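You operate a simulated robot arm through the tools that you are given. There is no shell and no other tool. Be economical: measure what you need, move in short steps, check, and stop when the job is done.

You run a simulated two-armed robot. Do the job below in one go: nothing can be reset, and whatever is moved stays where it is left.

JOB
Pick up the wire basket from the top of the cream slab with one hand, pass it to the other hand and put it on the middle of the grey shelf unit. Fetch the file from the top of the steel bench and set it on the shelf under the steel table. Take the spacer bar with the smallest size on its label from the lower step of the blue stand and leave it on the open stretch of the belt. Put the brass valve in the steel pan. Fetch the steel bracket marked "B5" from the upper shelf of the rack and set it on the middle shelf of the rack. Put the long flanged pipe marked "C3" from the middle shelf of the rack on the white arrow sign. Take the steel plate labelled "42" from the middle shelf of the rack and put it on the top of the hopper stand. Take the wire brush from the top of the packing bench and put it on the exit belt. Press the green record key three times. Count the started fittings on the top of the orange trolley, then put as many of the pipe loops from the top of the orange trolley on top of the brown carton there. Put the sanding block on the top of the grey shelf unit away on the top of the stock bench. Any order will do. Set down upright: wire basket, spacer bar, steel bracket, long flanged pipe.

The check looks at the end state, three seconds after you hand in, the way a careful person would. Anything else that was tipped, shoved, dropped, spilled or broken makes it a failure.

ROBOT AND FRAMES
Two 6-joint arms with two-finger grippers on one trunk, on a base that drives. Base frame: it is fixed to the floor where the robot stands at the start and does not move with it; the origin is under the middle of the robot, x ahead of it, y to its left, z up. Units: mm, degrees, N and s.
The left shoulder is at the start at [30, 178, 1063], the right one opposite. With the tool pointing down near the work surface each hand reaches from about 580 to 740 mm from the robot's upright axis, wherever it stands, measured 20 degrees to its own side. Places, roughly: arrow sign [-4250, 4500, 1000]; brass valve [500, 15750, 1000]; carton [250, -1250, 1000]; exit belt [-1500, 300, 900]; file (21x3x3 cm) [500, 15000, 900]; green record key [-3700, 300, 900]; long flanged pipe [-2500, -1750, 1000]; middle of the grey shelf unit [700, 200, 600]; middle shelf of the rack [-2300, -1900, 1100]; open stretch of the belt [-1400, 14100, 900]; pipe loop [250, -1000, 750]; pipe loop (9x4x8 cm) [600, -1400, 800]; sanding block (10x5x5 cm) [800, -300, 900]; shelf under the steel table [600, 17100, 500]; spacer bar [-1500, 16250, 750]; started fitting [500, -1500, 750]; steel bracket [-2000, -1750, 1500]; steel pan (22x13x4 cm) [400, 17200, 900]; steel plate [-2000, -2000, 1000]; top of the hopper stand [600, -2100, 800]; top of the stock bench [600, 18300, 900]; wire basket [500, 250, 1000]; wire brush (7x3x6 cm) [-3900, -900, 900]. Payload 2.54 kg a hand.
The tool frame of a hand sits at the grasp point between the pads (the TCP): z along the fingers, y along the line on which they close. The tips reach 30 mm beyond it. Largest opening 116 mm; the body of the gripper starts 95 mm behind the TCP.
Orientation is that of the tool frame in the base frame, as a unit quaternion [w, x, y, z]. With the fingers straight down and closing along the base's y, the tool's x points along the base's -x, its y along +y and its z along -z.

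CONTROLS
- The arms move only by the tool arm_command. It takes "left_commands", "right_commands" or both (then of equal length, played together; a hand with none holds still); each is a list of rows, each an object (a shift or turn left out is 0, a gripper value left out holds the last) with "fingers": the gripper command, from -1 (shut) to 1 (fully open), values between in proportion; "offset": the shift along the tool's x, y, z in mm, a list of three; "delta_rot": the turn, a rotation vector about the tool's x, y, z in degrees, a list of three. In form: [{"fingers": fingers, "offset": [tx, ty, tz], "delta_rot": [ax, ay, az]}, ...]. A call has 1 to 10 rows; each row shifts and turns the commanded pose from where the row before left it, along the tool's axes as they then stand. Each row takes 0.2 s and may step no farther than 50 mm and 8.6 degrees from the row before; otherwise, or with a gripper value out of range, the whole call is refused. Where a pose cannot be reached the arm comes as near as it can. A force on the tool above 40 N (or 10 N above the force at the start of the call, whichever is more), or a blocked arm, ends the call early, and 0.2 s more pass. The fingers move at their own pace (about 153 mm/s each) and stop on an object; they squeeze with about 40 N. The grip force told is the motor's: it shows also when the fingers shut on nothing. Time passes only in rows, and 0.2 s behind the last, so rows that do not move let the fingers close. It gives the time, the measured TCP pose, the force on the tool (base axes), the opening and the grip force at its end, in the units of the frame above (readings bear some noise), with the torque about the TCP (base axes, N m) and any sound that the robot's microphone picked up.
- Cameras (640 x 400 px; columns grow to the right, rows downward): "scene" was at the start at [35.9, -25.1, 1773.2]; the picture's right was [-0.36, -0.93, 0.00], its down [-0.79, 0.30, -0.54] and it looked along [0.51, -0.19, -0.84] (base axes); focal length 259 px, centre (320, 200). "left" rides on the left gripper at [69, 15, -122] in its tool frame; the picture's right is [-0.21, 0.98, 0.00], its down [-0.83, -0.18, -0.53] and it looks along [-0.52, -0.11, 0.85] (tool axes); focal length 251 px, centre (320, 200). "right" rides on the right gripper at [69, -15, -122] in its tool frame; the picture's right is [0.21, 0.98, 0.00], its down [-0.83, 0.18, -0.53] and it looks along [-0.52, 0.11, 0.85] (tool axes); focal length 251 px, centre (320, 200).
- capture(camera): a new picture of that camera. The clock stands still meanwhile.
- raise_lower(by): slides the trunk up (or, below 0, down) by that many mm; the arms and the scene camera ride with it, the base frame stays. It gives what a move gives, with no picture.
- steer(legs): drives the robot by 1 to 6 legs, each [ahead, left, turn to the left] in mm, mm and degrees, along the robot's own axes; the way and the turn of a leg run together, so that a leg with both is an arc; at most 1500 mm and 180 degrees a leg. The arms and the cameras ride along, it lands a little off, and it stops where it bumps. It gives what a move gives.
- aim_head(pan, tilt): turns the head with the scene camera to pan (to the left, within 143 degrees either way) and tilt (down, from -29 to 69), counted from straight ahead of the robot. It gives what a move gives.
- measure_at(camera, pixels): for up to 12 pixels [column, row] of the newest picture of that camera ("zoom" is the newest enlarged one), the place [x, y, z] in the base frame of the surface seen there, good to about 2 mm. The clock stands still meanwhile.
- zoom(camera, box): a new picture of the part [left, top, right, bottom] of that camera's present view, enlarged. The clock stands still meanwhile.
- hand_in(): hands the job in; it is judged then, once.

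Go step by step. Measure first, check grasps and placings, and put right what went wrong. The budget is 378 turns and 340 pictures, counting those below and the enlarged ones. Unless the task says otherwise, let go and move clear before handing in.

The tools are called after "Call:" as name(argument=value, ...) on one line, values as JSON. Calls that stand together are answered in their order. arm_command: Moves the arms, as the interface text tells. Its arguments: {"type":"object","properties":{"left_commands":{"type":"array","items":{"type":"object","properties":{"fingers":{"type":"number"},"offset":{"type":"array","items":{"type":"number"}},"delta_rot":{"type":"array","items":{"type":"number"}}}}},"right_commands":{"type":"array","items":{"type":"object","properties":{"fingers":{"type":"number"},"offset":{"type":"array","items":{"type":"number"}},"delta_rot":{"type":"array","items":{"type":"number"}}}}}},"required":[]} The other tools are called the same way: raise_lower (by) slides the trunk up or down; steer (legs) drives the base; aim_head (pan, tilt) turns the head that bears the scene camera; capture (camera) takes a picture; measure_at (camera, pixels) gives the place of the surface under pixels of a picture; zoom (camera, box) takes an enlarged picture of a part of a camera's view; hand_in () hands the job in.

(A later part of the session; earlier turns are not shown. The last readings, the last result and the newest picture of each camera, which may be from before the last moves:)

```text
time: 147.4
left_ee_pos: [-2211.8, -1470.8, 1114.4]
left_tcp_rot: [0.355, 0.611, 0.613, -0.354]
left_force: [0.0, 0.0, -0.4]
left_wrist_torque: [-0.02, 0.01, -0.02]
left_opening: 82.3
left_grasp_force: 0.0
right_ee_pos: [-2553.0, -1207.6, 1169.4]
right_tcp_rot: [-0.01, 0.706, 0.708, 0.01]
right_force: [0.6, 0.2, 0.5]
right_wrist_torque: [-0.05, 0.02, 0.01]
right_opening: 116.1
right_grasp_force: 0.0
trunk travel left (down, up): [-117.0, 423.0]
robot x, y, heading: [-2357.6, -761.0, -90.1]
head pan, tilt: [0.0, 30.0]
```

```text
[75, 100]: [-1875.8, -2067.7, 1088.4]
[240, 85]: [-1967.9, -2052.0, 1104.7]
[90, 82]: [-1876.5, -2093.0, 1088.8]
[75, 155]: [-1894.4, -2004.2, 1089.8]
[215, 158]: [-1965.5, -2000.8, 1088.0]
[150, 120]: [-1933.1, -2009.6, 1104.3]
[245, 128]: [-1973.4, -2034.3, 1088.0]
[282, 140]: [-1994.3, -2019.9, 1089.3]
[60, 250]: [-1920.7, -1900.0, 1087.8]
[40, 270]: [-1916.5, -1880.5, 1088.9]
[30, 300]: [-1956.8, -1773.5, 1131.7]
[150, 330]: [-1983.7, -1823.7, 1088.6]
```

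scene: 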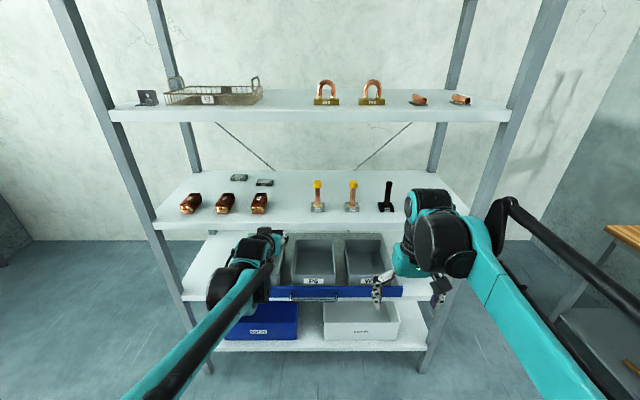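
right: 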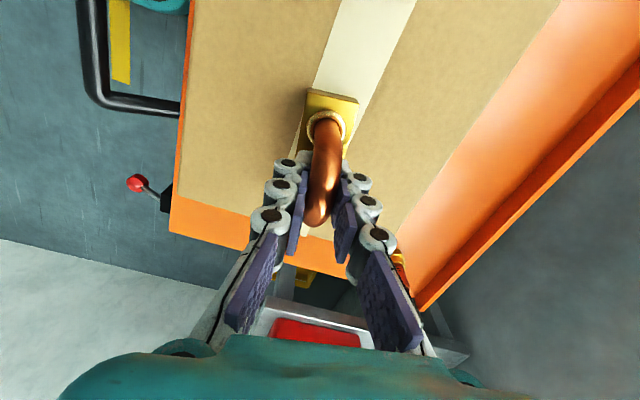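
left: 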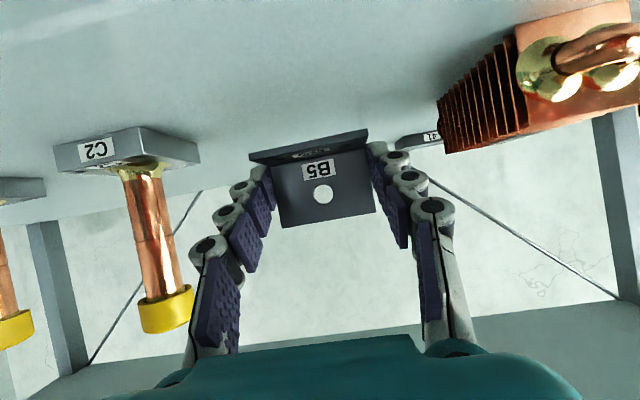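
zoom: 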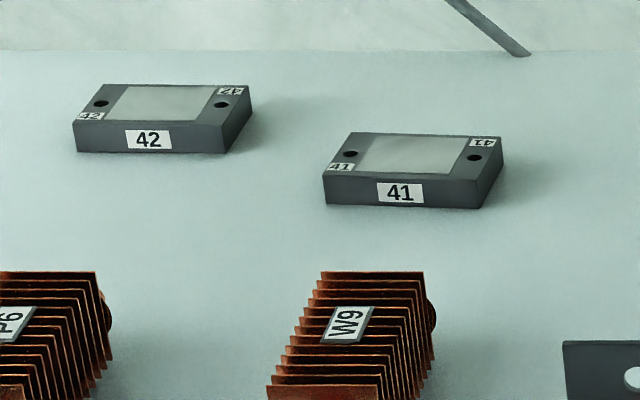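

Plate 42: 72 mm wide, centre (−1931,−2029), top 1105. I'll steepen the left hand to 40°, extend it, tuck the right hand, and shift left 281.

Call:
arm_command(left_commands=[{"delta_rot": [0, 5, 0], "fingers": 0.6}, {"delta_rot": [0, 5, 0]}, {"offset": [-37, 0, 21]}, {"offset": [-37, 0, 21]}, {"offset": [-37, 0, 21]}, {}], right_commands=[{"offset": [40, 0, -20]}, {"offset": [40, 0, -20]}, {"offset": [40, 0, -20]}, {}, {}, {}])

Call:
steer(legs=[[0, 281, 0]])

Call:
capture(camera="left")

```text
time: 148.8
left_ee_pos: [-2211.3, -1590.4, 1158.3]
left_tcp_rot: [0.3, 0.639, 0.642, -0.299]
left_force: [0.0, 0.1, -0.3]
left_wrist_torque: [-0.01, 0.01, -0.03]
left_opening: 93.0
left_grasp_force: 0.0
right_ee_pos: [-2551.7, -1089.2, 1232.5]
right_tcp_rot: [-0.011, 0.707, 0.708, 0.011]
right_force: [-0.3, 0.6, 1.2]
right_wrist_torque: [-0.01, -0.03, 0.01]
right_opening: 115.7
right_grasp_force: 0.0
trunk travel left (down, up): [-117.0, 423.0]
robot x, y, heading: [-2361.8, -762.6, -89.9]
head pan, tilt: [0.0, 30.0]
```

```text
time: 150.8
left_ee_pos: [-1929.3, -1591.3, 1158.1]
left_tcp_rot: [0.299, 0.64, 0.642, -0.299]
left_force: [-0.1, -0.1, 0.9]
left_wrist_torque: [-0.02, 0.01, -0.05]
left_opening: 92.8
left_grasp_force: 0.1
right_ee_pos: [-2268.1, -1092.5, 1233.3]
right_tcp_rot: [-0.011, 0.706, 0.708, 0.01]
right_force: [0.3, -0.1, 0.2]
right_wrist_torque: [-0.01, 0.02, 0.0]
right_opening: 116.0
right_grasp_force: 0.1
trunk travel left (down, up): [-117.0, 423.0]
robot x, y, heading: [-2076.6, -763.5, -90.3]
head pan, tilt: [0.0, 30.0]
```

```text
249 pictures are left
```

left: 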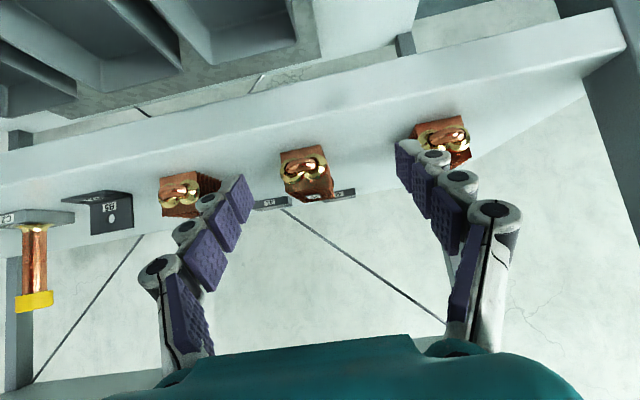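

The fingers would pass too low over the radiators; raise trunk 40 and enter in two stages.

Call:
raise_lower(by=45)

Call:
steer(legs=[[230, 0, 0]])

Call:
capture(camera="scene")

Call:
capture(camera="left")

```text
time: 151.7
left_ee_pos: [-1928.1, -1591.8, 1202.8]
left_tcp_rot: [0.299, 0.64, 0.642, -0.298]
left_force: [-0.6, 0.3, 0.0]
left_wrist_torque: [-0.02, -0.01, 0.0]
left_opening: 92.9
left_grasp_force: 0.1
right_ee_pos: [-2270.4, -1092.7, 1276.3]
right_tcp_rot: [-0.011, 0.706, 0.708, 0.011]
right_force: [-0.5, 0.3, 0.9]
right_wrist_torque: [0.0, 0.0, 0.01]
right_opening: 116.0
right_grasp_force: 0.1
trunk travel left (down, up): [-162.0, 378.0]
robot x, y, heading: [-2081.2, -765.7, -90.1]
head pan, tilt: [0.0, 30.0]
```

```text
time: 153.4
left_ee_pos: [-1927.0, -1823.6, 1203.4]
left_tcp_rot: [0.3, 0.639, 0.642, -0.298]
left_force: [-0.5, -0.3, -0.1]
left_wrist_torque: [0.0, -0.01, 0.0]
left_opening: 92.7
left_grasp_force: 0.1
right_ee_pos: [-2269.1, -1323.6, 1276.1]
right_tcp_rot: [-0.011, 0.706, 0.708, 0.01]
right_force: [0.3, -0.5, 0.2]
right_wrist_torque: [0.04, 0.01, -0.04]
right_opening: 116.1
right_grasp_force: 0.0
trunk travel left (down, up): [-162.0, 378.0]
robot x, y, heading: [-2077.9, -994.9, -90.0]
head pan, tilt: [0.0, 30.0]
```

```text
248 pictures are left
```

scene: 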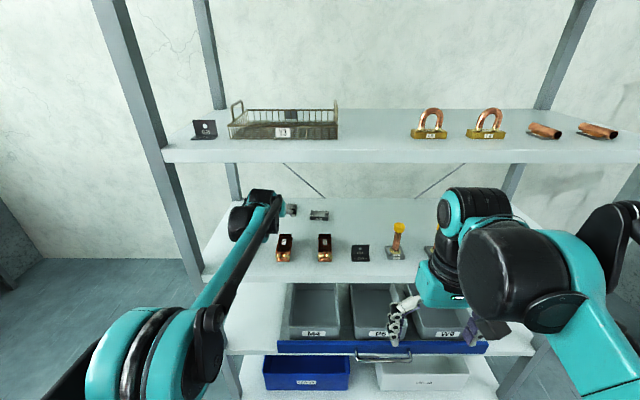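

```text
247 pictures are left
```

left: 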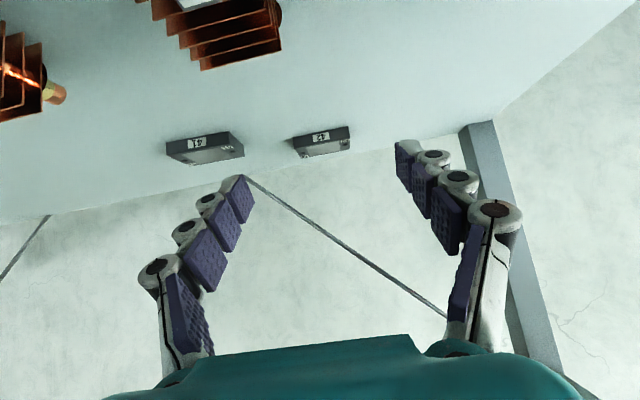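

Call:
measure_at(camera="scene", pixels=[[262, 192], [245, 230], [235, 275], [205, 310], [130, 330]])

Call:
measure_at(camera="left", pixels=[[297, 140], [348, 127], [320, 150], [302, 155], [352, 140], [170, 143]])

```text
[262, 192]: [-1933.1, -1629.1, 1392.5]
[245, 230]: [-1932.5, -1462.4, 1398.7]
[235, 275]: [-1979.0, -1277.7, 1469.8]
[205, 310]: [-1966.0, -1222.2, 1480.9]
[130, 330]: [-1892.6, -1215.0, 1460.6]
```

```text
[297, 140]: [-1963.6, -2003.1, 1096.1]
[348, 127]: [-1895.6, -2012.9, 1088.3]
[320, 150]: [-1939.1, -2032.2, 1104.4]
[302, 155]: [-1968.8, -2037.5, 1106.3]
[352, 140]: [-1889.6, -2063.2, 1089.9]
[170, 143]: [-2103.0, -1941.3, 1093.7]
```

The forearm tops out at z≈1400, below the shelf lip (~1460). Advance 187 and descend by trunk.

Call:
steer(legs=[[187, -4, 0]])

Call:
raise_lower(by=-72)

Call:
capture(camera="left")

```text
time: 155.0
left_ee_pos: [-1930.5, -2011.6, 1202.4]
left_tcp_rot: [0.299, 0.64, 0.642, -0.298]
left_force: [-0.6, -0.1, -0.1]
left_wrist_torque: [0.0, 0.0, -0.01]
left_opening: 93.2
left_grasp_force: 0.1
right_ee_pos: [-2273.4, -1511.7, 1277.0]
right_tcp_rot: [-0.01, 0.706, 0.708, 0.012]
right_force: [-0.5, -0.2, -0.2]
right_wrist_torque: [0.02, 0.04, 0.0]
right_opening: 116.1
right_grasp_force: 0.1
trunk travel left (down, up): [-162.0, 378.0]
robot x, y, heading: [-2080.6, -1180.7, -89.8]
head pan, tilt: [0.0, 30.0]
```

```text
time: 156.1
left_ee_pos: [-1931.3, -2009.7, 1130.9]
left_tcp_rot: [0.299, 0.64, 0.642, -0.298]
left_force: [0.2, -0.1, -0.3]
left_wrist_torque: [0.0, -0.04, 0.0]
left_opening: 93.0
left_grasp_force: 0.1
right_ee_pos: [-2272.7, -1510.1, 1203.8]
right_tcp_rot: [-0.01, 0.706, 0.708, 0.01]
right_force: [-0.3, 0.7, 0.4]
right_wrist_torque: [-0.03, 0.01, 0.0]
right_opening: 115.9
right_grasp_force: 0.1
trunk travel left (down, up): [-90.0, 450.0]
robot x, y, heading: [-2080.1, -1183.2, -89.8]
head pan, tilt: [0.0, 30.0]
```

```text
246 pictures are left
```

left: 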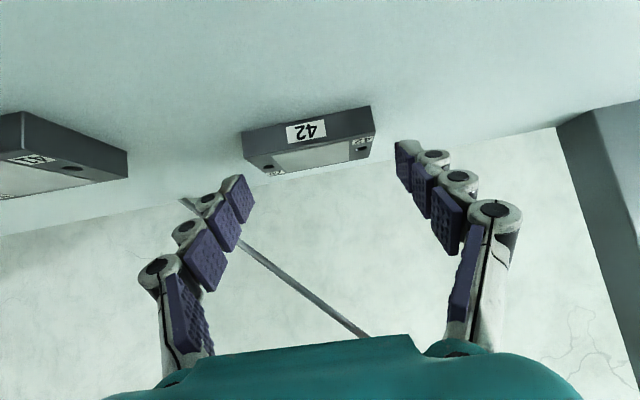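

Call:
arm_command(left_commands=[{"offset": [4.6, 0, 3.9]}, {"offset": [4, 0, 3.4]}, {}, {"fingers": 0.3}, {"fingers": -1}, {"fingers": -1}, {}])

Call:
arm_command(left_commands=[{"offset": [-15.3, 0, -12.9]}, {"offset": [-23, 0, -19.3]}, {"offset": [-30, 0, -25]}, {}])

Call:
capture(camera="left")

```text
time: 157.7
left_ee_pos: [-1931.3, -2009.3, 1120.9]
left_tcp_rot: [0.3, 0.639, 0.642, -0.298]
left_force: [-2.6, 0.6, 2.9]
left_wrist_torque: [0.02, 0.09, -0.07]
left_opening: 75.3
left_grasp_force: 40.3
right_ee_pos: [-2273.3, -1510.3, 1205.3]
right_tcp_rot: [-0.01, 0.706, 0.708, 0.01]
right_force: [-0.2, -0.1, 0.4]
right_wrist_torque: [0.01, 0.01, -0.02]
right_opening: 115.8
right_grasp_force: 0.1
trunk travel left (down, up): [-90.0, 450.0]
robot x, y, heading: [-2079.2, -1180.7, -90.0]
head pan, tilt: [0.0, 30.0]
```

```text
time: 158.7
left_ee_pos: [-1931.9, -2010.1, 1208.4]
left_tcp_rot: [0.299, 0.64, 0.642, -0.299]
left_force: [-0.7, -0.9, -4.9]
left_wrist_torque: [0.09, -0.03, 0.0]
left_opening: 75.2
left_grasp_force: 40.1
right_ee_pos: [-2272.7, -1509.9, 1204.7]
right_tcp_rot: [-0.011, 0.705, 0.709, 0.011]
right_force: [0.0, -0.1, -0.5]
right_wrist_torque: [0.03, -0.02, 0.0]
right_opening: 116.1
right_grasp_force: 0.0
trunk travel left (down, up): [-90.0, 450.0]
robot x, y, heading: [-2084.1, -1181.5, -90.1]
head pan, tilt: [0.0, 30.0]
```

```text
245 pictures are left
```

left: 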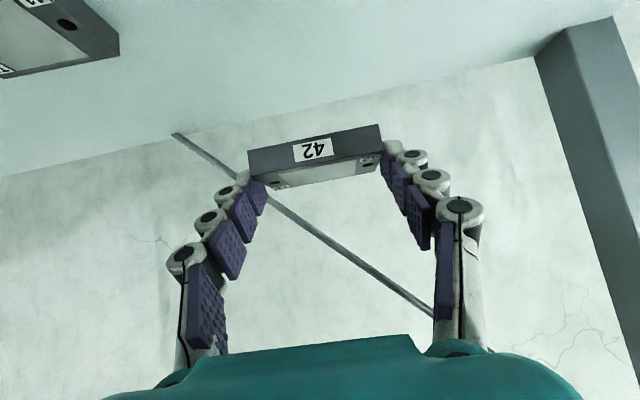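

Plate held. Back out of the rack.

Call:
steer(legs=[[-440, 0, 0]])

Call:
capture(camera="scene")

```text
time: 161.3
left_ee_pos: [-1930.4, -1569.6, 1210.4]
left_tcp_rot: [0.3, 0.639, 0.643, -0.297]
left_force: [-0.2, 0.3, -4.3]
left_wrist_torque: [0.07, -0.03, -0.01]
left_opening: 75.3
left_grasp_force: 39.0
right_ee_pos: [-2273.1, -1069.5, 1205.3]
right_tcp_rot: [-0.01, 0.705, 0.709, 0.011]
right_force: [-0.6, 0.2, -0.7]
right_wrist_torque: [-0.03, 0.02, -0.02]
right_opening: 116.1
right_grasp_force: 0.0
trunk travel left (down, up): [-90.0, 450.0]
robot x, y, heading: [-2083.2, -744.2, -89.8]
head pan, tilt: [0.0, 30.0]
```

```text
244 pictures are left
```

scene: 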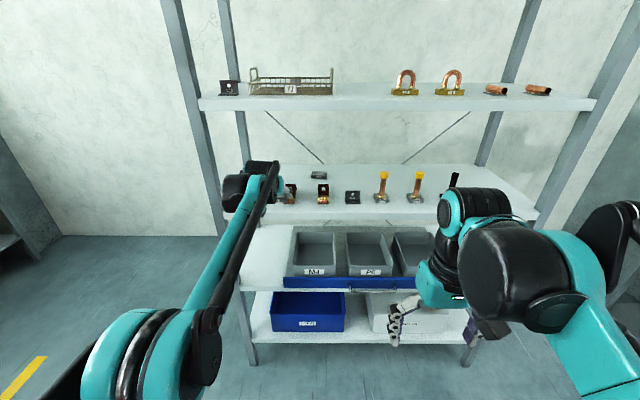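

Next the hopper stand. Turn to face +x and drive over, staying clear of rack and trolley.

Call:
steer(legs=[[0, 0, 90], [1200, 0, 0], [400, -1200, 0]])

Call:
aim_head(pan=0, tilt=40)

Call:
capture(camera="scene")

```text
time: 167.7
left_ee_pos: [-973.9, -583.4, 1213.1]
left_tcp_rot: [0.424, -0.008, 0.906, 0.005]
left_force: [0.6, 0.7, -4.3]
left_wrist_torque: [-0.02, 0.09, 0.0]
left_opening: 75.4
left_grasp_force: 40.0
right_ee_pos: [-1468.9, -932.8, 1207.9]
right_tcp_rot: [-0.013, -0.008, 1.0, 0.0]
right_force: [0.7, 0.7, -0.4]
right_wrist_torque: [-0.01, 0.01, 0.03]
right_opening: 116.1
right_grasp_force: 0.1
trunk travel left (down, up): [-90.0, 450.0]
robot x, y, heading: [-1790.8, -744.5, 0.8]
head pan, tilt: [0.0, 30.0]
stopped in leg 2: the robot was blocked; the commanded pose is now the measured one
```

```text
time: 168.4
left_ee_pos: [-975.2, -584.2, 1217.6]
left_tcp_rot: [0.426, -0.007, 0.904, 0.004]
left_force: [-0.2, -0.5, -4.5]
left_wrist_torque: [0.03, 0.09, -0.01]
left_opening: 75.3
left_grasp_force: 40.3
right_ee_pos: [-1470.6, -933.4, 1209.6]
right_tcp_rot: [-0.01, -0.009, 1.0, 0.0]
right_force: [-0.2, -0.1, -0.2]
right_wrist_torque: [0.02, -0.02, 0.01]
right_opening: 116.1
right_grasp_force: 0.0
trunk travel left (down, up): [-90.0, 450.0]
robot x, y, heading: [-1794.3, -741.7, 0.6]
head pan, tilt: [0.0, 40.0]
```

```text
243 pictures are left
```

scene: 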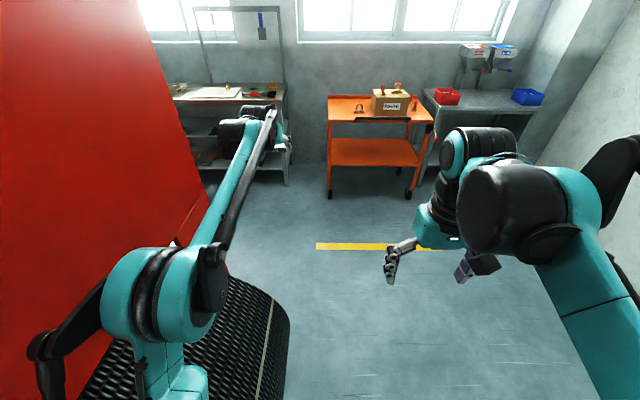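

The base touched the belt roller. Back off a little, move right, then go on.

Call:
steer(legs=[[-60, -60, 0], [0, -260, 0], [1050, 0, 0], [400, -950, 0]])

Call:
capture(camera="scene")

Call:
capture(camera="left")

```text
time: 180.9
left_ee_pos: [425.0, -1878.1, 1209.1]
left_tcp_rot: [0.422, 0.005, 0.907, -0.001]
left_force: [0.3, -1.6, -4.2]
left_wrist_torque: [0.0, 0.15, 0.0]
left_opening: 75.3
left_grasp_force: 39.9
right_ee_pos: [-81.5, -2209.8, 1205.3]
right_tcp_rot: [-0.015, 0.007, 1.0, 0.0]
right_force: [-0.4, 0.2, -0.6]
right_wrist_torque: [-0.01, 0.02, 0.02]
right_opening: 116.1
right_grasp_force: 0.0
trunk travel left (down, up): [-90.0, 450.0]
robot x, y, heading: [-403.0, -2011.1, -1.0]
head pan, tilt: [0.0, 40.0]
```

```text
242 pictures are left
```

scene: 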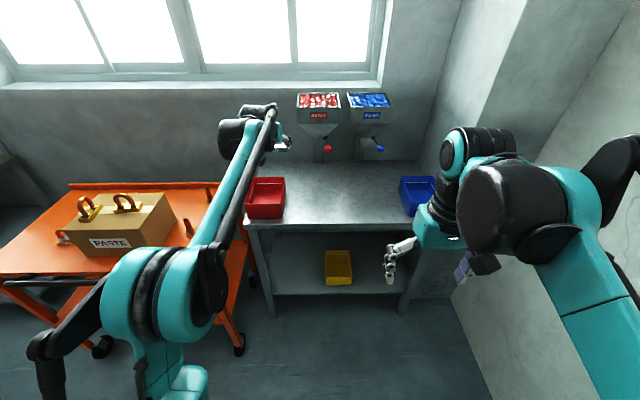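

```text
241 pictures are left
```

left: 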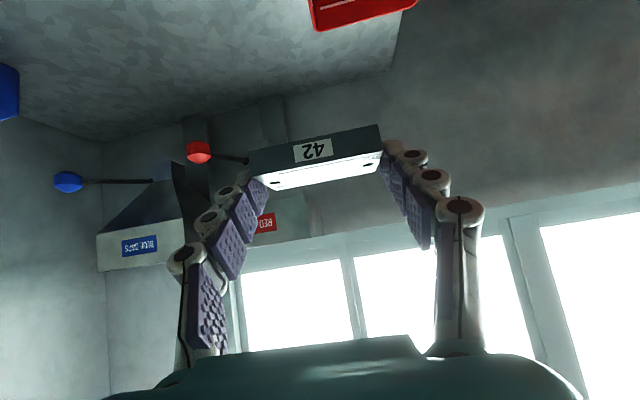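

The stand's top is free between the red and blue bins, px (345,195). Measure.

Call:
measure_at(camera="scene", pixels=[[340, 195], [345, 222], [300, 215], [395, 215], [340, 170], [285, 200], [405, 210], [327, 150], [380, 150], [345, 180]])

```text
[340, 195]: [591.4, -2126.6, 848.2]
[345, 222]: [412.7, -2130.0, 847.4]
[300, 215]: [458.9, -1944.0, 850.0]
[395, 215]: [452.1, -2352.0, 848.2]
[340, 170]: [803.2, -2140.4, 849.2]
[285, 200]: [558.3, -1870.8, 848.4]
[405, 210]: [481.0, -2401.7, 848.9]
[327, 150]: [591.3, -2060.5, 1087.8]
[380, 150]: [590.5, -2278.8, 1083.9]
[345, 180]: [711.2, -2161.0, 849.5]
```

Surface z 848.5. Shift the robot right 110, bring the left hand to the middle, and lower with the trunk.

Call:
steer(legs=[[20, -110, 1]])

Call:
raise_lower(by=-88)

Call:
arm_command(left_commands=[{"offset": [0, -45, 0]}, {"offset": [0, -45, 0]}, {"offset": [0, -45, 0]}, {"offset": [34, 0, 29]}, {"offset": [34, 0, 29]}, {"offset": [34, 0, 29]}, {}])

Call:
capture(camera="scene")

```text
time: 182.1
left_ee_pos: [440.8, -1973.8, 1207.2]
left_tcp_rot: [0.422, -0.002, 0.906, 0.002]
left_force: [-0.1, -1.1, -4.7]
left_wrist_torque: [0.01, 0.09, 0.06]
left_opening: 75.2
left_grasp_force: 40.4
right_ee_pos: [-57.8, -2315.0, 1204.5]
right_tcp_rot: [-0.016, -0.002, 1.0, 0.0]
right_force: [0.6, -0.5, 0.2]
right_wrist_torque: [0.04, 0.02, 0.0]
right_opening: 115.9
right_grasp_force: 0.0
trunk travel left (down, up): [-90.0, 450.0]
robot x, y, heading: [-382.4, -2125.1, 0.1]
head pan, tilt: [0.0, 40.0]
```

```text
time: 183.3
left_ee_pos: [440.7, -1972.6, 1120.6]
left_tcp_rot: [0.422, -0.002, 0.907, 0.001]
left_force: [0.3, 0.3, -4.4]
left_wrist_torque: [0.01, 0.09, -0.02]
left_opening: 75.4
left_grasp_force: 39.8
right_ee_pos: [-58.5, -2314.3, 1117.9]
right_tcp_rot: [-0.016, -0.001, 1.0, 0.0]
right_force: [-1.0, 0.0, 0.0]
right_wrist_torque: [-0.02, -0.01, -0.01]
right_opening: 116.2
right_grasp_force: 0.0
trunk travel left (down, up): [-2.0, 538.0]
robot x, y, heading: [-384.1, -2121.8, 0.2]
head pan, tilt: [0.0, 40.0]
```

```text
time: 184.9
left_ee_pos: [441.2, -2110.2, 986.2]
left_tcp_rot: [0.422, -0.002, 0.906, 0.001]
left_force: [-0.1, 0.3, -3.8]
left_wrist_torque: [0.0, 0.12, -0.01]
left_opening: 75.3
left_grasp_force: 40.7
right_ee_pos: [-57.7, -2313.4, 1117.1]
right_tcp_rot: [-0.016, -0.002, 1.0, 0.0]
right_force: [-0.5, 0.0, -0.2]
right_wrist_torque: [-0.01, 0.0, 0.04]
right_opening: 116.0
right_grasp_force: 0.0
trunk travel left (down, up): [-2.0, 538.0]
robot x, y, heading: [-383.6, -2123.0, -0.0]
head pan, tilt: [0.0, 40.0]
```

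```text
240 pictures are left
```

scene: 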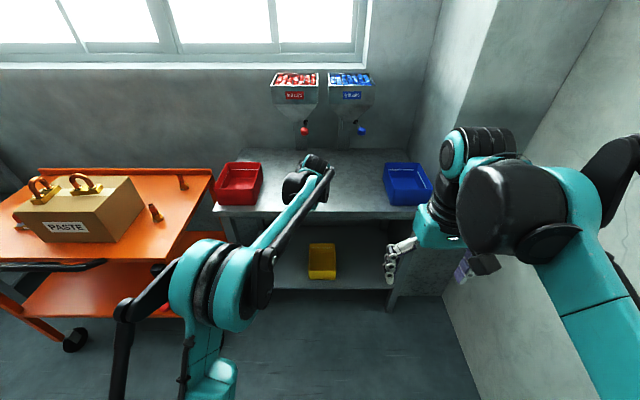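

Call:
arm_command(left_commands=[{"offset": [21, 0, 26]}, {"offset": [21, 0, 26]}, {"offset": [21, 0, 25]}, {}])

Call:
capture(camera="left")

Call:
measure_at(camera="left", pixels=[[255, 155], [378, 128], [320, 100], [270, 187], [375, 160]])

```text
time: 185.9
left_ee_pos: [459.3, -2107.1, 888.3]
left_tcp_rot: [0.421, -0.002, 0.907, 0.002]
left_force: [-0.7, 0.5, -4.3]
left_wrist_torque: [0.01, 0.1, 0.0]
left_opening: 75.5
left_grasp_force: 39.8
right_ee_pos: [-58.2, -2313.8, 1117.6]
right_tcp_rot: [-0.015, -0.002, 1.0, -0.001]
right_force: [-0.4, 0.4, -0.4]
right_wrist_torque: [0.03, 0.0, 0.0]
right_opening: 116.0
right_grasp_force: 0.0
trunk travel left (down, up): [-2.0, 538.0]
robot x, y, heading: [-383.6, -2124.2, 0.1]
head pan, tilt: [0.0, 40.0]
```

```text
239 pictures are left
```

left: 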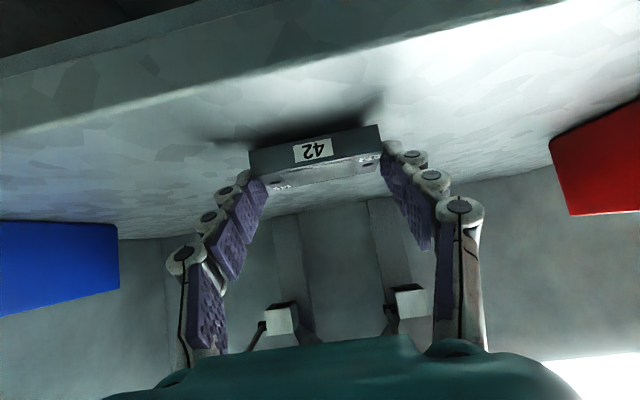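

```text
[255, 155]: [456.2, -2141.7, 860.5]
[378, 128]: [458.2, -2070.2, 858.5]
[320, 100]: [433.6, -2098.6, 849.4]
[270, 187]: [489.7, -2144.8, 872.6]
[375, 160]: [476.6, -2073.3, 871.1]
```

Call:
arm_command(left_commands=[{"offset": [3.1, 0, 2.6]}, {"offset": [1.5, 0, 1.3]}, {}])

Call:
arm_command(left_commands=[{"offset": [1.5, 0, 1.3]}, {}])

```text
time: 186.7
left_ee_pos: [459.7, -2108.1, 882.9]
left_tcp_rot: [0.422, -0.002, 0.906, 0.001]
left_force: [0.3, -0.1, -5.7]
left_wrist_torque: [0.01, 0.08, -0.01]
left_opening: 75.2
left_grasp_force: 39.7
right_ee_pos: [-58.4, -2313.9, 1117.7]
right_tcp_rot: [-0.016, -0.002, 1.0, 0.0]
right_force: [0.0, 0.3, 0.3]
right_wrist_torque: [0.04, -0.03, 0.0]
right_opening: 116.3
right_grasp_force: 0.1
trunk travel left (down, up): [-2.0, 538.0]
robot x, y, heading: [-383.6, -2122.4, 0.2]
head pan, tilt: [0.0, 40.0]
```

```text
time: 187.3
left_ee_pos: [460.1, -2107.8, 881.4]
left_tcp_rot: [0.423, -0.001, 0.906, 0.001]
left_force: [3.1, 0.9, 0.8]
left_wrist_torque: [0.27, -0.29, -0.04]
left_opening: 75.3
left_grasp_force: 40.0
right_ee_pos: [-58.3, -2314.1, 1117.7]
right_tcp_rot: [-0.015, -0.002, 1.0, -0.001]
right_force: [-1.3, 0.9, -0.8]
right_wrist_torque: [0.01, 0.02, 0.0]
right_opening: 116.3
right_grasp_force: 0.0
trunk travel left (down, up): [-2.0, 538.0]
robot x, y, heading: [-386.0, -2124.0, -0.0]
head pan, tilt: [0.0, 40.0]
```

Touching. Release, withdraw up-back, then drive back.

Call:
arm_command(left_commands=[{"offset": [0.7, 0, 0.6]}, {"fingers": 0.5}, {"fingers": 0.6}, {}, {"offset": [0, 0, -45]}, {"offset": [0, 0, -45]}, {"offset": [0, 0, -45]}, {}])

Call:
steer(legs=[[-350, 0, 0]])

Call:
zoom(camera="scene", box=[200, 80, 440, 230])

```text
time: 189.1
left_ee_pos: [358.2, -2108.4, 966.3]
left_tcp_rot: [0.421, -0.003, 0.907, 0.002]
left_force: [0.1, -0.1, -0.3]
left_wrist_torque: [-0.01, 0.01, -0.01]
left_opening: 92.7
left_grasp_force: 0.0
right_ee_pos: [-58.3, -2313.7, 1117.9]
right_tcp_rot: [-0.015, -0.001, 1.0, 0.0]
right_force: [0.3, 0.7, -0.1]
right_wrist_torque: [-0.03, 0.0, 0.0]
right_opening: 116.1
right_grasp_force: 0.0
trunk travel left (down, up): [-2.0, 538.0]
robot x, y, heading: [-387.8, -2122.9, 0.1]
head pan, tilt: [0.0, 40.0]
```

```text
time: 191.4
left_ee_pos: [3.7, -2106.2, 966.4]
left_tcp_rot: [0.422, -0.003, 0.907, 0.002]
left_force: [-0.1, -0.3, 0.0]
left_wrist_torque: [0.01, 0.0, 0.0]
left_opening: 92.9
left_grasp_force: 0.0
right_ee_pos: [-410.7, -2314.7, 1117.9]
right_tcp_rot: [-0.014, -0.004, 1.0, 0.001]
right_force: [-0.5, 0.4, 0.8]
right_wrist_torque: [-0.03, -0.07, -0.02]
right_opening: 116.1
right_grasp_force: 0.0
trunk travel left (down, up): [-2.0, 538.0]
robot x, y, heading: [-738.7, -2121.0, 0.2]
head pan, tilt: [0.0, 40.0]
```

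```text
2.67 times, centred on (320, 155) of scene
```

zoom: 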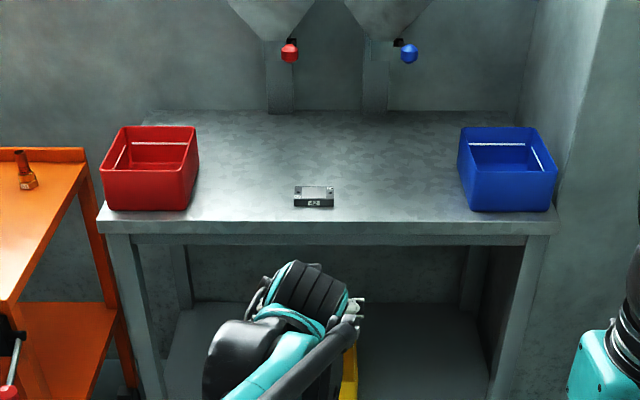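

Plate 42 is placed. Next the wire brush at the packing bench: reset the arms and drive there.

Call:
raise_lower(by=273)

Call:
arm_command(left_commands=[{"offset": [0, 35, -35], "fingers": 1}, {"offset": [0, 35, -35]}, {"offset": [0, 35, -35]}, {"delta_rot": [0, 8.4, 0], "offset": [0, 0, -20]}, {"delta_rot": [0, 8.4, 0], "offset": [0, 0, -20]}, {"delta_rot": [0, 8.4, 0]}, {"delta_rot": [0, 8.4, 0]}, {"delta_rot": [0, 8.4, 0]}, {"delta_rot": [0, 8, 0]}, {}])

Call:
steer(legs=[[0, 1070, 0], [0, 0, 180], [1350, 0, 0], [900, 0, 0]])

Call:
capture(camera="scene")

```text
time: 194.2
left_ee_pos: [6.0, -2107.4, 1238.9]
left_tcp_rot: [0.421, -0.002, 0.907, 0.001]
left_force: [1.1, 0.6, -0.8]
left_wrist_torque: [0.0, -0.02, 0.01]
left_opening: 92.7
left_grasp_force: 0.0
right_ee_pos: [-410.1, -2313.3, 1390.8]
right_tcp_rot: [-0.016, -0.003, 1.0, 0.0]
right_force: [-0.5, -0.9, 0.2]
right_wrist_torque: [-0.01, 0.0, -0.03]
right_opening: 116.0
right_grasp_force: 0.1
trunk travel left (down, up): [-275.0, 265.0]
robot x, y, heading: [-737.2, -2122.8, 0.3]
head pan, tilt: [0.0, 40.0]
```

```text
time: 196.4
left_ee_pos: [-105.4, -2003.3, 1336.0]
left_tcp_rot: [-0.001, -0.004, 1.0, 0.0]
left_force: [-0.3, -0.6, -0.1]
left_wrist_torque: [0.02, -0.02, 0.01]
left_opening: 116.0
left_grasp_force: 0.0
right_ee_pos: [-412.2, -2312.2, 1390.7]
right_tcp_rot: [-0.015, -0.003, 1.0, -0.001]
right_force: [-0.3, -0.2, -0.4]
right_wrist_torque: [0.0, -0.06, 0.0]
right_opening: 116.2
right_grasp_force: 0.1
trunk travel left (down, up): [-275.0, 265.0]
robot x, y, heading: [-737.0, -2124.6, 0.0]
head pan, tilt: [0.0, 40.0]
```

```text
time: 220.0
left_ee_pos: [-3608.6, -1304.9, 1335.8]
left_tcp_rot: [0.0, 1.0, 0.025, 0.001]
left_force: [0.0, -0.5, -0.4]
left_wrist_torque: [-0.02, -0.05, -0.03]
left_opening: 116.1
left_grasp_force: 0.1
right_ee_pos: [-3316.5, -980.6, 1390.1]
right_tcp_rot: [-0.001, 1.0, 0.026, 0.015]
right_force: [0.0, -0.6, -1.1]
right_wrist_torque: [-0.01, 0.0, -0.01]
right_opening: 115.8
right_grasp_force: 0.0
trunk travel left (down, up): [-275.0, 265.0]
robot x, y, heading: [-2983.2, -1154.3, -177.4]
head pan, tilt: [0.0, 40.0]
```

```text
237 pictures are left
```

scene: 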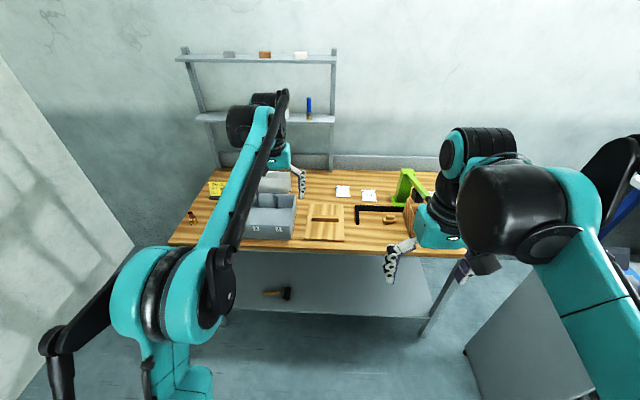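

Call:
steer(legs=[[0, 0, -2.6]])

Call:
zoom(camera="scene", box=[170, 150, 490, 350])

Call:
capture(camera="scene")

Call:
capture(camera="right")

```text
time: 220.8
left_ee_pos: [-3615.4, -1276.5, 1336.0]
left_tcp_rot: [0.0, 1.0, 0.003, 0.001]
left_force: [0.7, 0.2, -0.3]
left_wrist_torque: [0.01, -0.02, 0.02]
left_opening: 115.8
left_grasp_force: 0.1
right_ee_pos: [-3308.0, -965.9, 1391.5]
right_tcp_rot: [-0.001, 1.0, 0.002, 0.015]
right_force: [-0.1, -0.1, -0.2]
right_wrist_torque: [-0.03, -0.02, 0.01]
right_opening: 116.2
right_grasp_force: 0.1
trunk travel left (down, up): [-275.0, 265.0]
robot x, y, heading: [-2983.7, -1158.5, -180.1]
head pan, tilt: [0.0, 40.0]
```

```text
2.00 times, centred on (330, 250) of scene
```

zoom: 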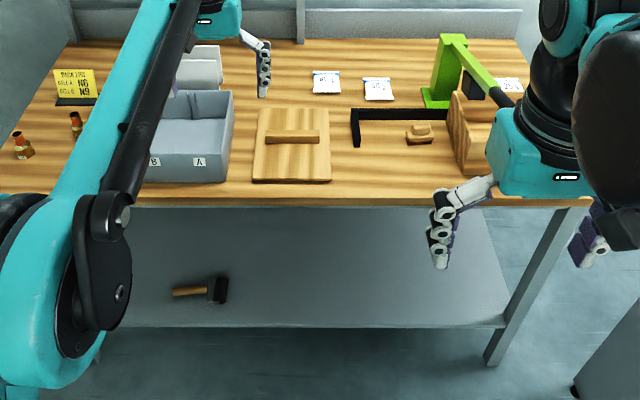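

```text
235 pictures are left
```

scene: 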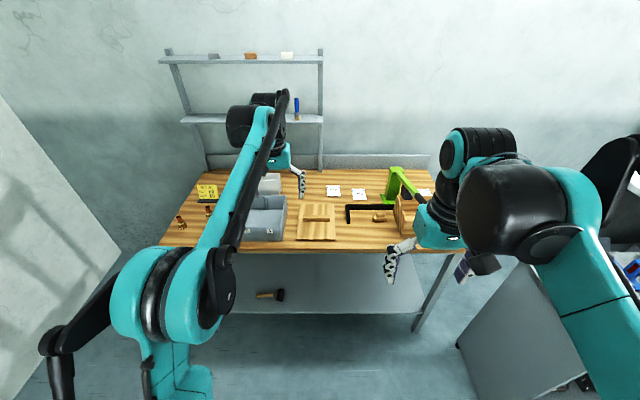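

```text
234 pictures are left
```

right: 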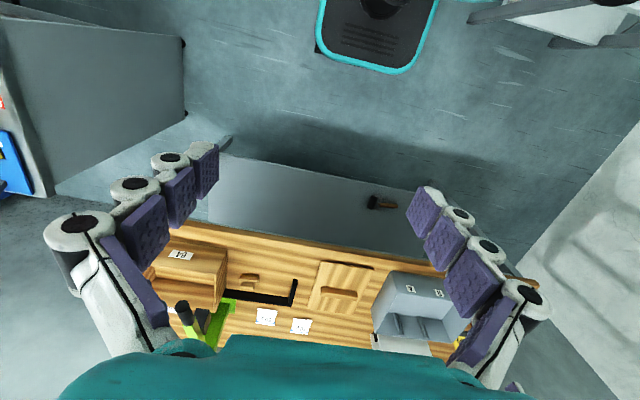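

The small wooden item at scene px (380,217) beside the black square is likely the brush. Enlarge.

Call:
zoom(camera="scene", box=[350, 195, 414, 235])

Call:
measure_at(camera="scene", pixels=[[380, 217], [374, 219], [386, 219], [380, 212], [380, 228], [350, 228], [405, 215], [385, 207], [420, 270]])

Call:
zoom(camera="right", box=[210, 250, 306, 310])

```text
10.00 times, centred on (382, 215) of scene
```

zoom: 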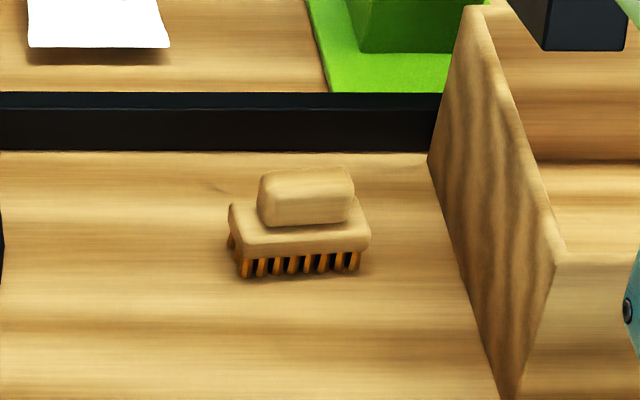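

```text
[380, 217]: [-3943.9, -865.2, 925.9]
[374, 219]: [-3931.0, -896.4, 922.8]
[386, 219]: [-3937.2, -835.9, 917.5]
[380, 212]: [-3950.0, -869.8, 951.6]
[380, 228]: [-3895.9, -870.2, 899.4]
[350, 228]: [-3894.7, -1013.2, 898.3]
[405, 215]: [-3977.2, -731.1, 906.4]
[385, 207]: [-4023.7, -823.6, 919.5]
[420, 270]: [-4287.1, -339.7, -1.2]
```

```text
6.67 times, centred on (258, 280) of right
```

zoom: 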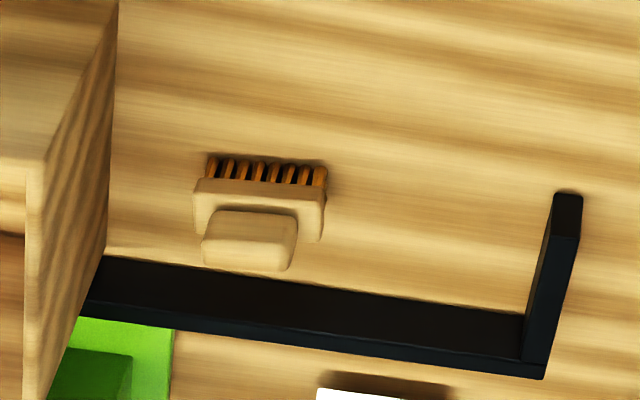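

That's the brush: handle block on top at (−3945,−866), z 930–952. Drive so the right hand can reach it from above.

Call:
steer(legs=[[321, -92, 0]])

Call:
arm_command(right_commands=[{"offset": [-40, 0, 30], "fingers": 0.2}, {"offset": [-40, 0, 30]}, {"offset": [-40, 0, 30]}, {"offset": [-40, 0, 30]}, {"offset": [-40, 0, 30]}, {"offset": [-40, 0, 30]}, {"offset": [0, 0, 40]}, {}])

Call:
capture(camera="right")

```text
time: 223.0
left_ee_pos: [-3935.3, -1187.8, 1334.3]
left_tcp_rot: [0.001, 1.0, 0.005, 0.001]
left_force: [-0.1, 0.8, 0.0]
left_wrist_torque: [0.0, -0.04, 0.03]
left_opening: 115.7
left_grasp_force: 0.0
right_ee_pos: [-3631.1, -875.5, 1390.3]
right_tcp_rot: [0.0, 1.0, 0.004, 0.016]
right_force: [-0.3, -0.1, 0.1]
right_wrist_torque: [-0.02, -0.05, -0.01]
right_opening: 116.1
right_grasp_force: 0.0
trunk travel left (down, up): [-275.0, 265.0]
robot x, y, heading: [-3304.3, -1064.7, -179.7]
head pan, tilt: [0.0, 40.0]
```

```text
time: 224.8
left_ee_pos: [-3936.0, -1188.9, 1335.7]
left_tcp_rot: [0.0, 1.0, 0.006, 0.001]
left_force: [0.5, 0.0, 0.1]
left_wrist_torque: [0.01, -0.02, 0.02]
left_opening: 115.7
left_grasp_force: 0.1
right_ee_pos: [-3864.1, -878.2, 1162.0]
right_tcp_rot: [0.0, 1.0, 0.004, 0.016]
right_force: [-0.3, -0.6, -0.4]
right_wrist_torque: [-0.01, 0.02, 0.02]
right_opening: 69.5
right_grasp_force: 0.0
trunk travel left (down, up): [-275.0, 265.0]
robot x, y, heading: [-3303.1, -1065.1, -179.4]
head pan, tilt: [0.0, 40.0]
```

```text
231 pictures are left
```

right: 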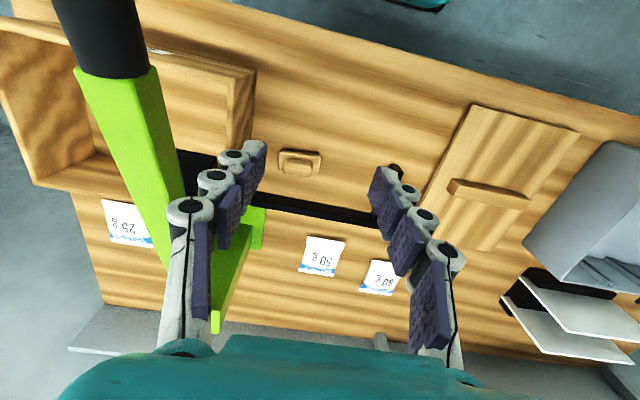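

A tall green press stands right next to it. Measure its extent before descending.

Call:
measure_at(camera="right", pixels=[[110, 50], [95, 10], [135, 110], [165, 180], [220, 300], [250, 225], [245, 75], [240, 120], [300, 158], [285, 155], [318, 158], [300, 170]])

Call:
zoom(camera="right", box=[260, 135, 340, 185])

Call:
aim_head(pan=-18, tilt=55)

Call:
capture(camera="scene")

```text
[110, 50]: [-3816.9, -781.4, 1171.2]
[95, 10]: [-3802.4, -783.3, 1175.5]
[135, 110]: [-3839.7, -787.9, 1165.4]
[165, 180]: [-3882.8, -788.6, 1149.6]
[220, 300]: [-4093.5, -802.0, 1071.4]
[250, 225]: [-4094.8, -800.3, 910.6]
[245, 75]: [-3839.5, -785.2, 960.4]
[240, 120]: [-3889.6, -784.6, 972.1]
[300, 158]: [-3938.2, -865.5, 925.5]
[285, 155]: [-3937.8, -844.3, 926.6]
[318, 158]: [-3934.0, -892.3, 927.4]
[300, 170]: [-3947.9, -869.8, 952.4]
```

```text
8.00 times, centred on (300, 160) of right
```

zoom: 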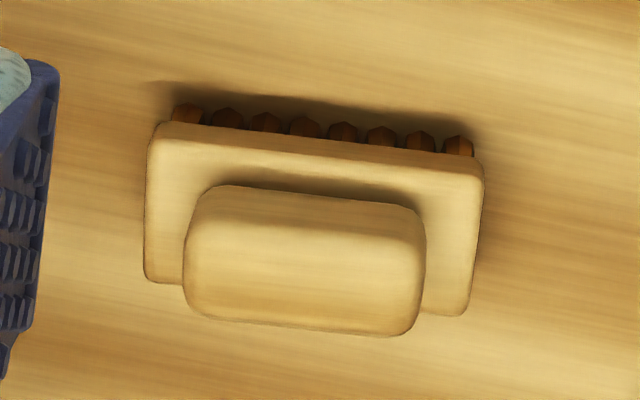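

```text
time: 225.6
left_ee_pos: [-3935.2, -1189.1, 1335.3]
left_tcp_rot: [0.001, 1.0, 0.005, 0.001]
left_force: [-0.3, 0.2, 0.4]
left_wrist_torque: [-0.01, 0.04, 0.02]
left_opening: 115.8
left_grasp_force: 0.0
right_ee_pos: [-3862.9, -879.3, 1163.2]
right_tcp_rot: [0.0, 1.0, 0.004, 0.015]
right_force: [0.8, -0.3, -0.6]
right_wrist_torque: [-0.02, 0.02, 0.01]
right_opening: 69.6
right_grasp_force: 0.0
trunk travel left (down, up): [-275.0, 265.0]
robot x, y, heading: [-3300.8, -1065.9, -179.8]
head pan, tilt: [-18.0, 55.0]
```

```text
229 pictures are left
```

scene: 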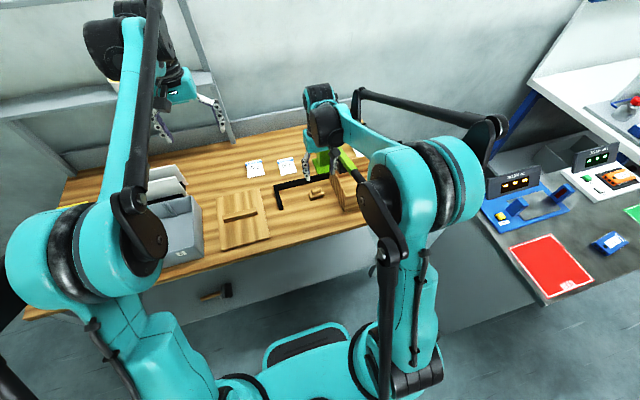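

The press lever leans to y≈−800, z up to 1175. I'll turn the right hand 85° so it is slim toward the lever, then go over the handle at (−3950,−868).

Call:
arm_command(right_commands=[{"delta_rot": [0, 0, 8.5]}, {"delta_rot": [0, 0, 8.5]}, {"delta_rot": [0, 0, 8.5]}, {"delta_rot": [0, 0, 8.5]}, {"delta_rot": [0, 0, 8.5]}, {"delta_rot": [0, 0, 8.5]}, {"delta_rot": [0, 0, 8.5]}, {"delta_rot": [0, 0, 8.5]}, {"delta_rot": [0, 0, 8.5]}, {"delta_rot": [0, 0, 8.5]}])

Call:
arm_command(right_commands=[{"offset": [-9, 43, 0], "fingers": -0.1}, {"offset": [-9, 43, 0]}, {"offset": [0, 0, 40]}, {"offset": [0, 0, 40]}, {}])

Call:
capture(camera="right")

```text
time: 227.8
left_ee_pos: [-3935.4, -1188.8, 1335.8]
left_tcp_rot: [0.0, 1.0, 0.005, 0.001]
left_force: [-0.2, 0.6, 0.2]
left_wrist_torque: [0.0, -0.02, -0.03]
left_opening: 116.0
left_grasp_force: 0.0
right_ee_pos: [-3862.3, -878.8, 1162.1]
right_tcp_rot: [-0.01, 0.739, -0.673, 0.01]
right_force: [0.6, -0.8, 0.5]
right_wrist_torque: [0.0, -0.03, -0.01]
right_opening: 69.4
right_grasp_force: 0.0
trunk travel left (down, up): [-275.0, 265.0]
robot x, y, heading: [-3300.7, -1063.2, -179.6]
head pan, tilt: [-18.0, 55.0]
```

```text
time: 229.0
left_ee_pos: [-3934.1, -1189.2, 1336.2]
left_tcp_rot: [0.0, 1.0, 0.005, 0.001]
left_force: [-0.5, -0.8, -0.1]
left_wrist_torque: [0.0, 0.04, 0.02]
left_opening: 115.9
left_grasp_force: 0.0
right_ee_pos: [-3948.8, -868.9, 1081.1]
right_tcp_rot: [-0.011, 0.74, -0.672, 0.011]
right_force: [-0.7, -0.2, 0.2]
right_wrist_torque: [0.01, 0.02, -0.03]
right_opening: 52.3
right_grasp_force: 0.0
trunk travel left (down, up): [-275.0, 265.0]
robot x, y, heading: [-3301.9, -1063.0, -179.6]
head pan, tilt: [-18.0, 55.0]
```

```text
228 pictures are left
```

right: 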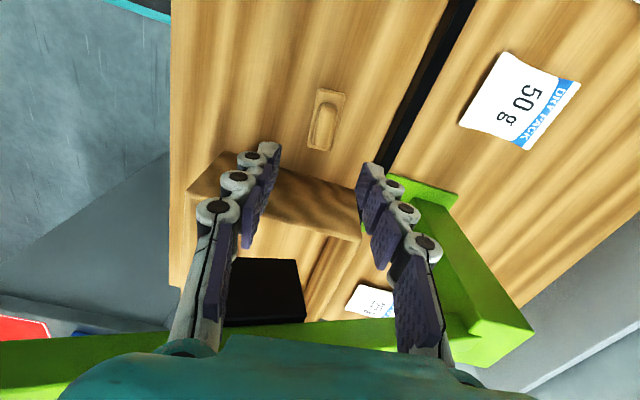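

Descend 121 mm to z 960, close on the handle.

Call:
arm_command(right_commands=[{"offset": [0, 0, 45]}, {"offset": [0, 0, 45]}, {"offset": [0, 0, 31]}, {}])

Call:
capture(camera="right")

```text
time: 230.0
left_ee_pos: [-3934.9, -1188.6, 1335.9]
left_tcp_rot: [0.0, 1.0, 0.005, 0.001]
left_force: [0.4, 0.8, 0.2]
left_wrist_torque: [-0.01, 0.02, 0.01]
left_opening: 116.1
left_grasp_force: 0.1
right_ee_pos: [-3944.4, -869.7, 959.5]
right_tcp_rot: [-0.01, 0.74, -0.672, 0.011]
right_force: [0.4, 0.1, 0.3]
right_wrist_torque: [0.0, 0.03, 0.03]
right_opening: 52.2
right_grasp_force: 0.2
trunk travel left (down, up): [-275.0, 265.0]
robot x, y, heading: [-3303.9, -1064.5, -179.6]
head pan, tilt: [-18.0, 55.0]
```

```text
227 pictures are left
```

right: 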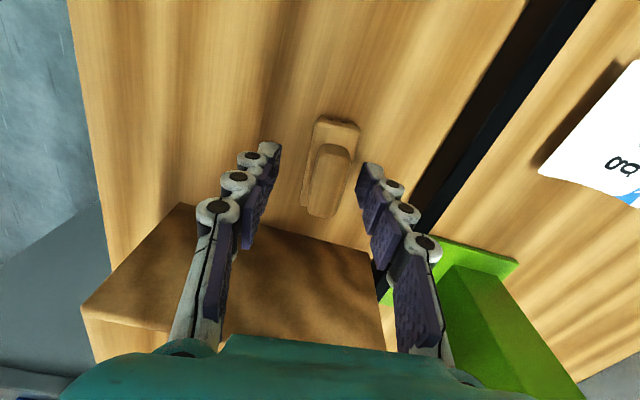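

Call:
arm_command(right_commands=[{"offset": [0, 5, 0]}, {"fingers": -0.6}, {"fingers": -1}, {"fingers": -1}, {}])

Call:
arm_command(right_commands=[{"offset": [0, 0, -30]}, {"offset": [0, 0, -50]}, {"offset": [0, 0, -50]}, {"offset": [0, 0, -50]}, {}])

Call:
capture(camera="right")

```text
time: 231.2
left_ee_pos: [-3934.5, -1188.3, 1335.3]
left_tcp_rot: [-0.001, 1.0, 0.005, 0.001]
left_force: [0.2, 0.3, 0.0]
left_wrist_torque: [-0.04, -0.02, 0.0]
left_opening: 115.9
left_grasp_force: 0.1
right_ee_pos: [-3948.1, -869.1, 958.9]
right_tcp_rot: [-0.01, 0.74, -0.673, 0.01]
right_force: [-1.0, 0.6, 2.2]
right_wrist_torque: [0.0, 0.09, 0.03]
right_opening: 18.7
right_grasp_force: 39.9
trunk travel left (down, up): [-275.0, 265.0]
robot x, y, heading: [-3303.3, -1065.4, -179.6]
head pan, tilt: [-18.0, 55.0]
```

```text
time: 232.4
left_ee_pos: [-3935.4, -1189.2, 1334.3]
left_tcp_rot: [0.0, 1.0, 0.005, 0.001]
left_force: [-1.3, -0.3, 0.7]
left_wrist_torque: [0.0, -0.01, -0.01]
left_opening: 115.9
left_grasp_force: 0.0
right_ee_pos: [-3955.5, -867.8, 1139.0]
right_tcp_rot: [-0.011, 0.74, -0.672, 0.011]
right_force: [-0.9, 0.0, -0.7]
right_wrist_torque: [0.01, 0.02, 0.02]
right_opening: 19.1
right_grasp_force: 39.8
trunk travel left (down, up): [-275.0, 265.0]
robot x, y, heading: [-3301.8, -1065.1, -179.6]
head pan, tilt: [-18.0, 55.0]
```

```text
226 pictures are left
```

right: 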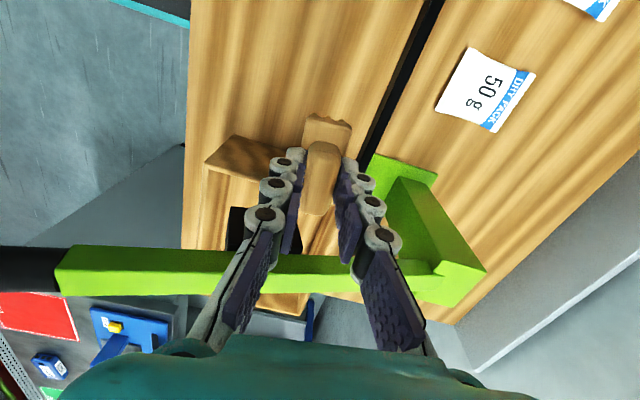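

Brush held. Look at the control bench now.

Call:
zoom(camera="scene", box=[470, 100, 640, 310])

Call:
measure_at(camera="scene", pixels=[[605, 240], [612, 178], [515, 182], [545, 300], [540, 150], [590, 270], [625, 175], [570, 215]])

```text
1.90 times, centred on (555, 205) of scene
```

zoom: 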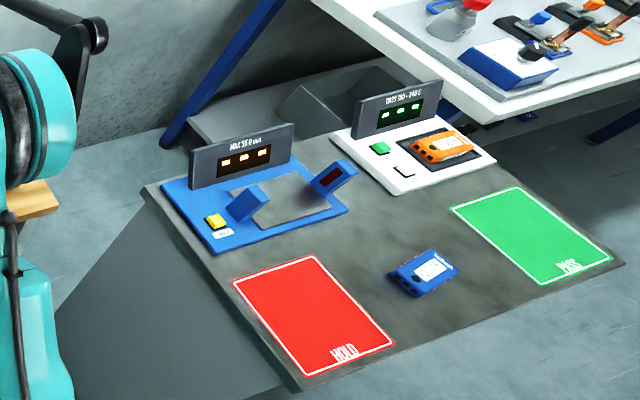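

```text
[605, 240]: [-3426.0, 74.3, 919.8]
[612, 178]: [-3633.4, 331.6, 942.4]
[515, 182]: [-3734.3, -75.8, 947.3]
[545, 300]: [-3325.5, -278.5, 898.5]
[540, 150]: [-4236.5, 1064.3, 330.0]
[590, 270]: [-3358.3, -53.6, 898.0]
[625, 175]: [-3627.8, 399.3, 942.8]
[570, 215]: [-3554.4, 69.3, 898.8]
```

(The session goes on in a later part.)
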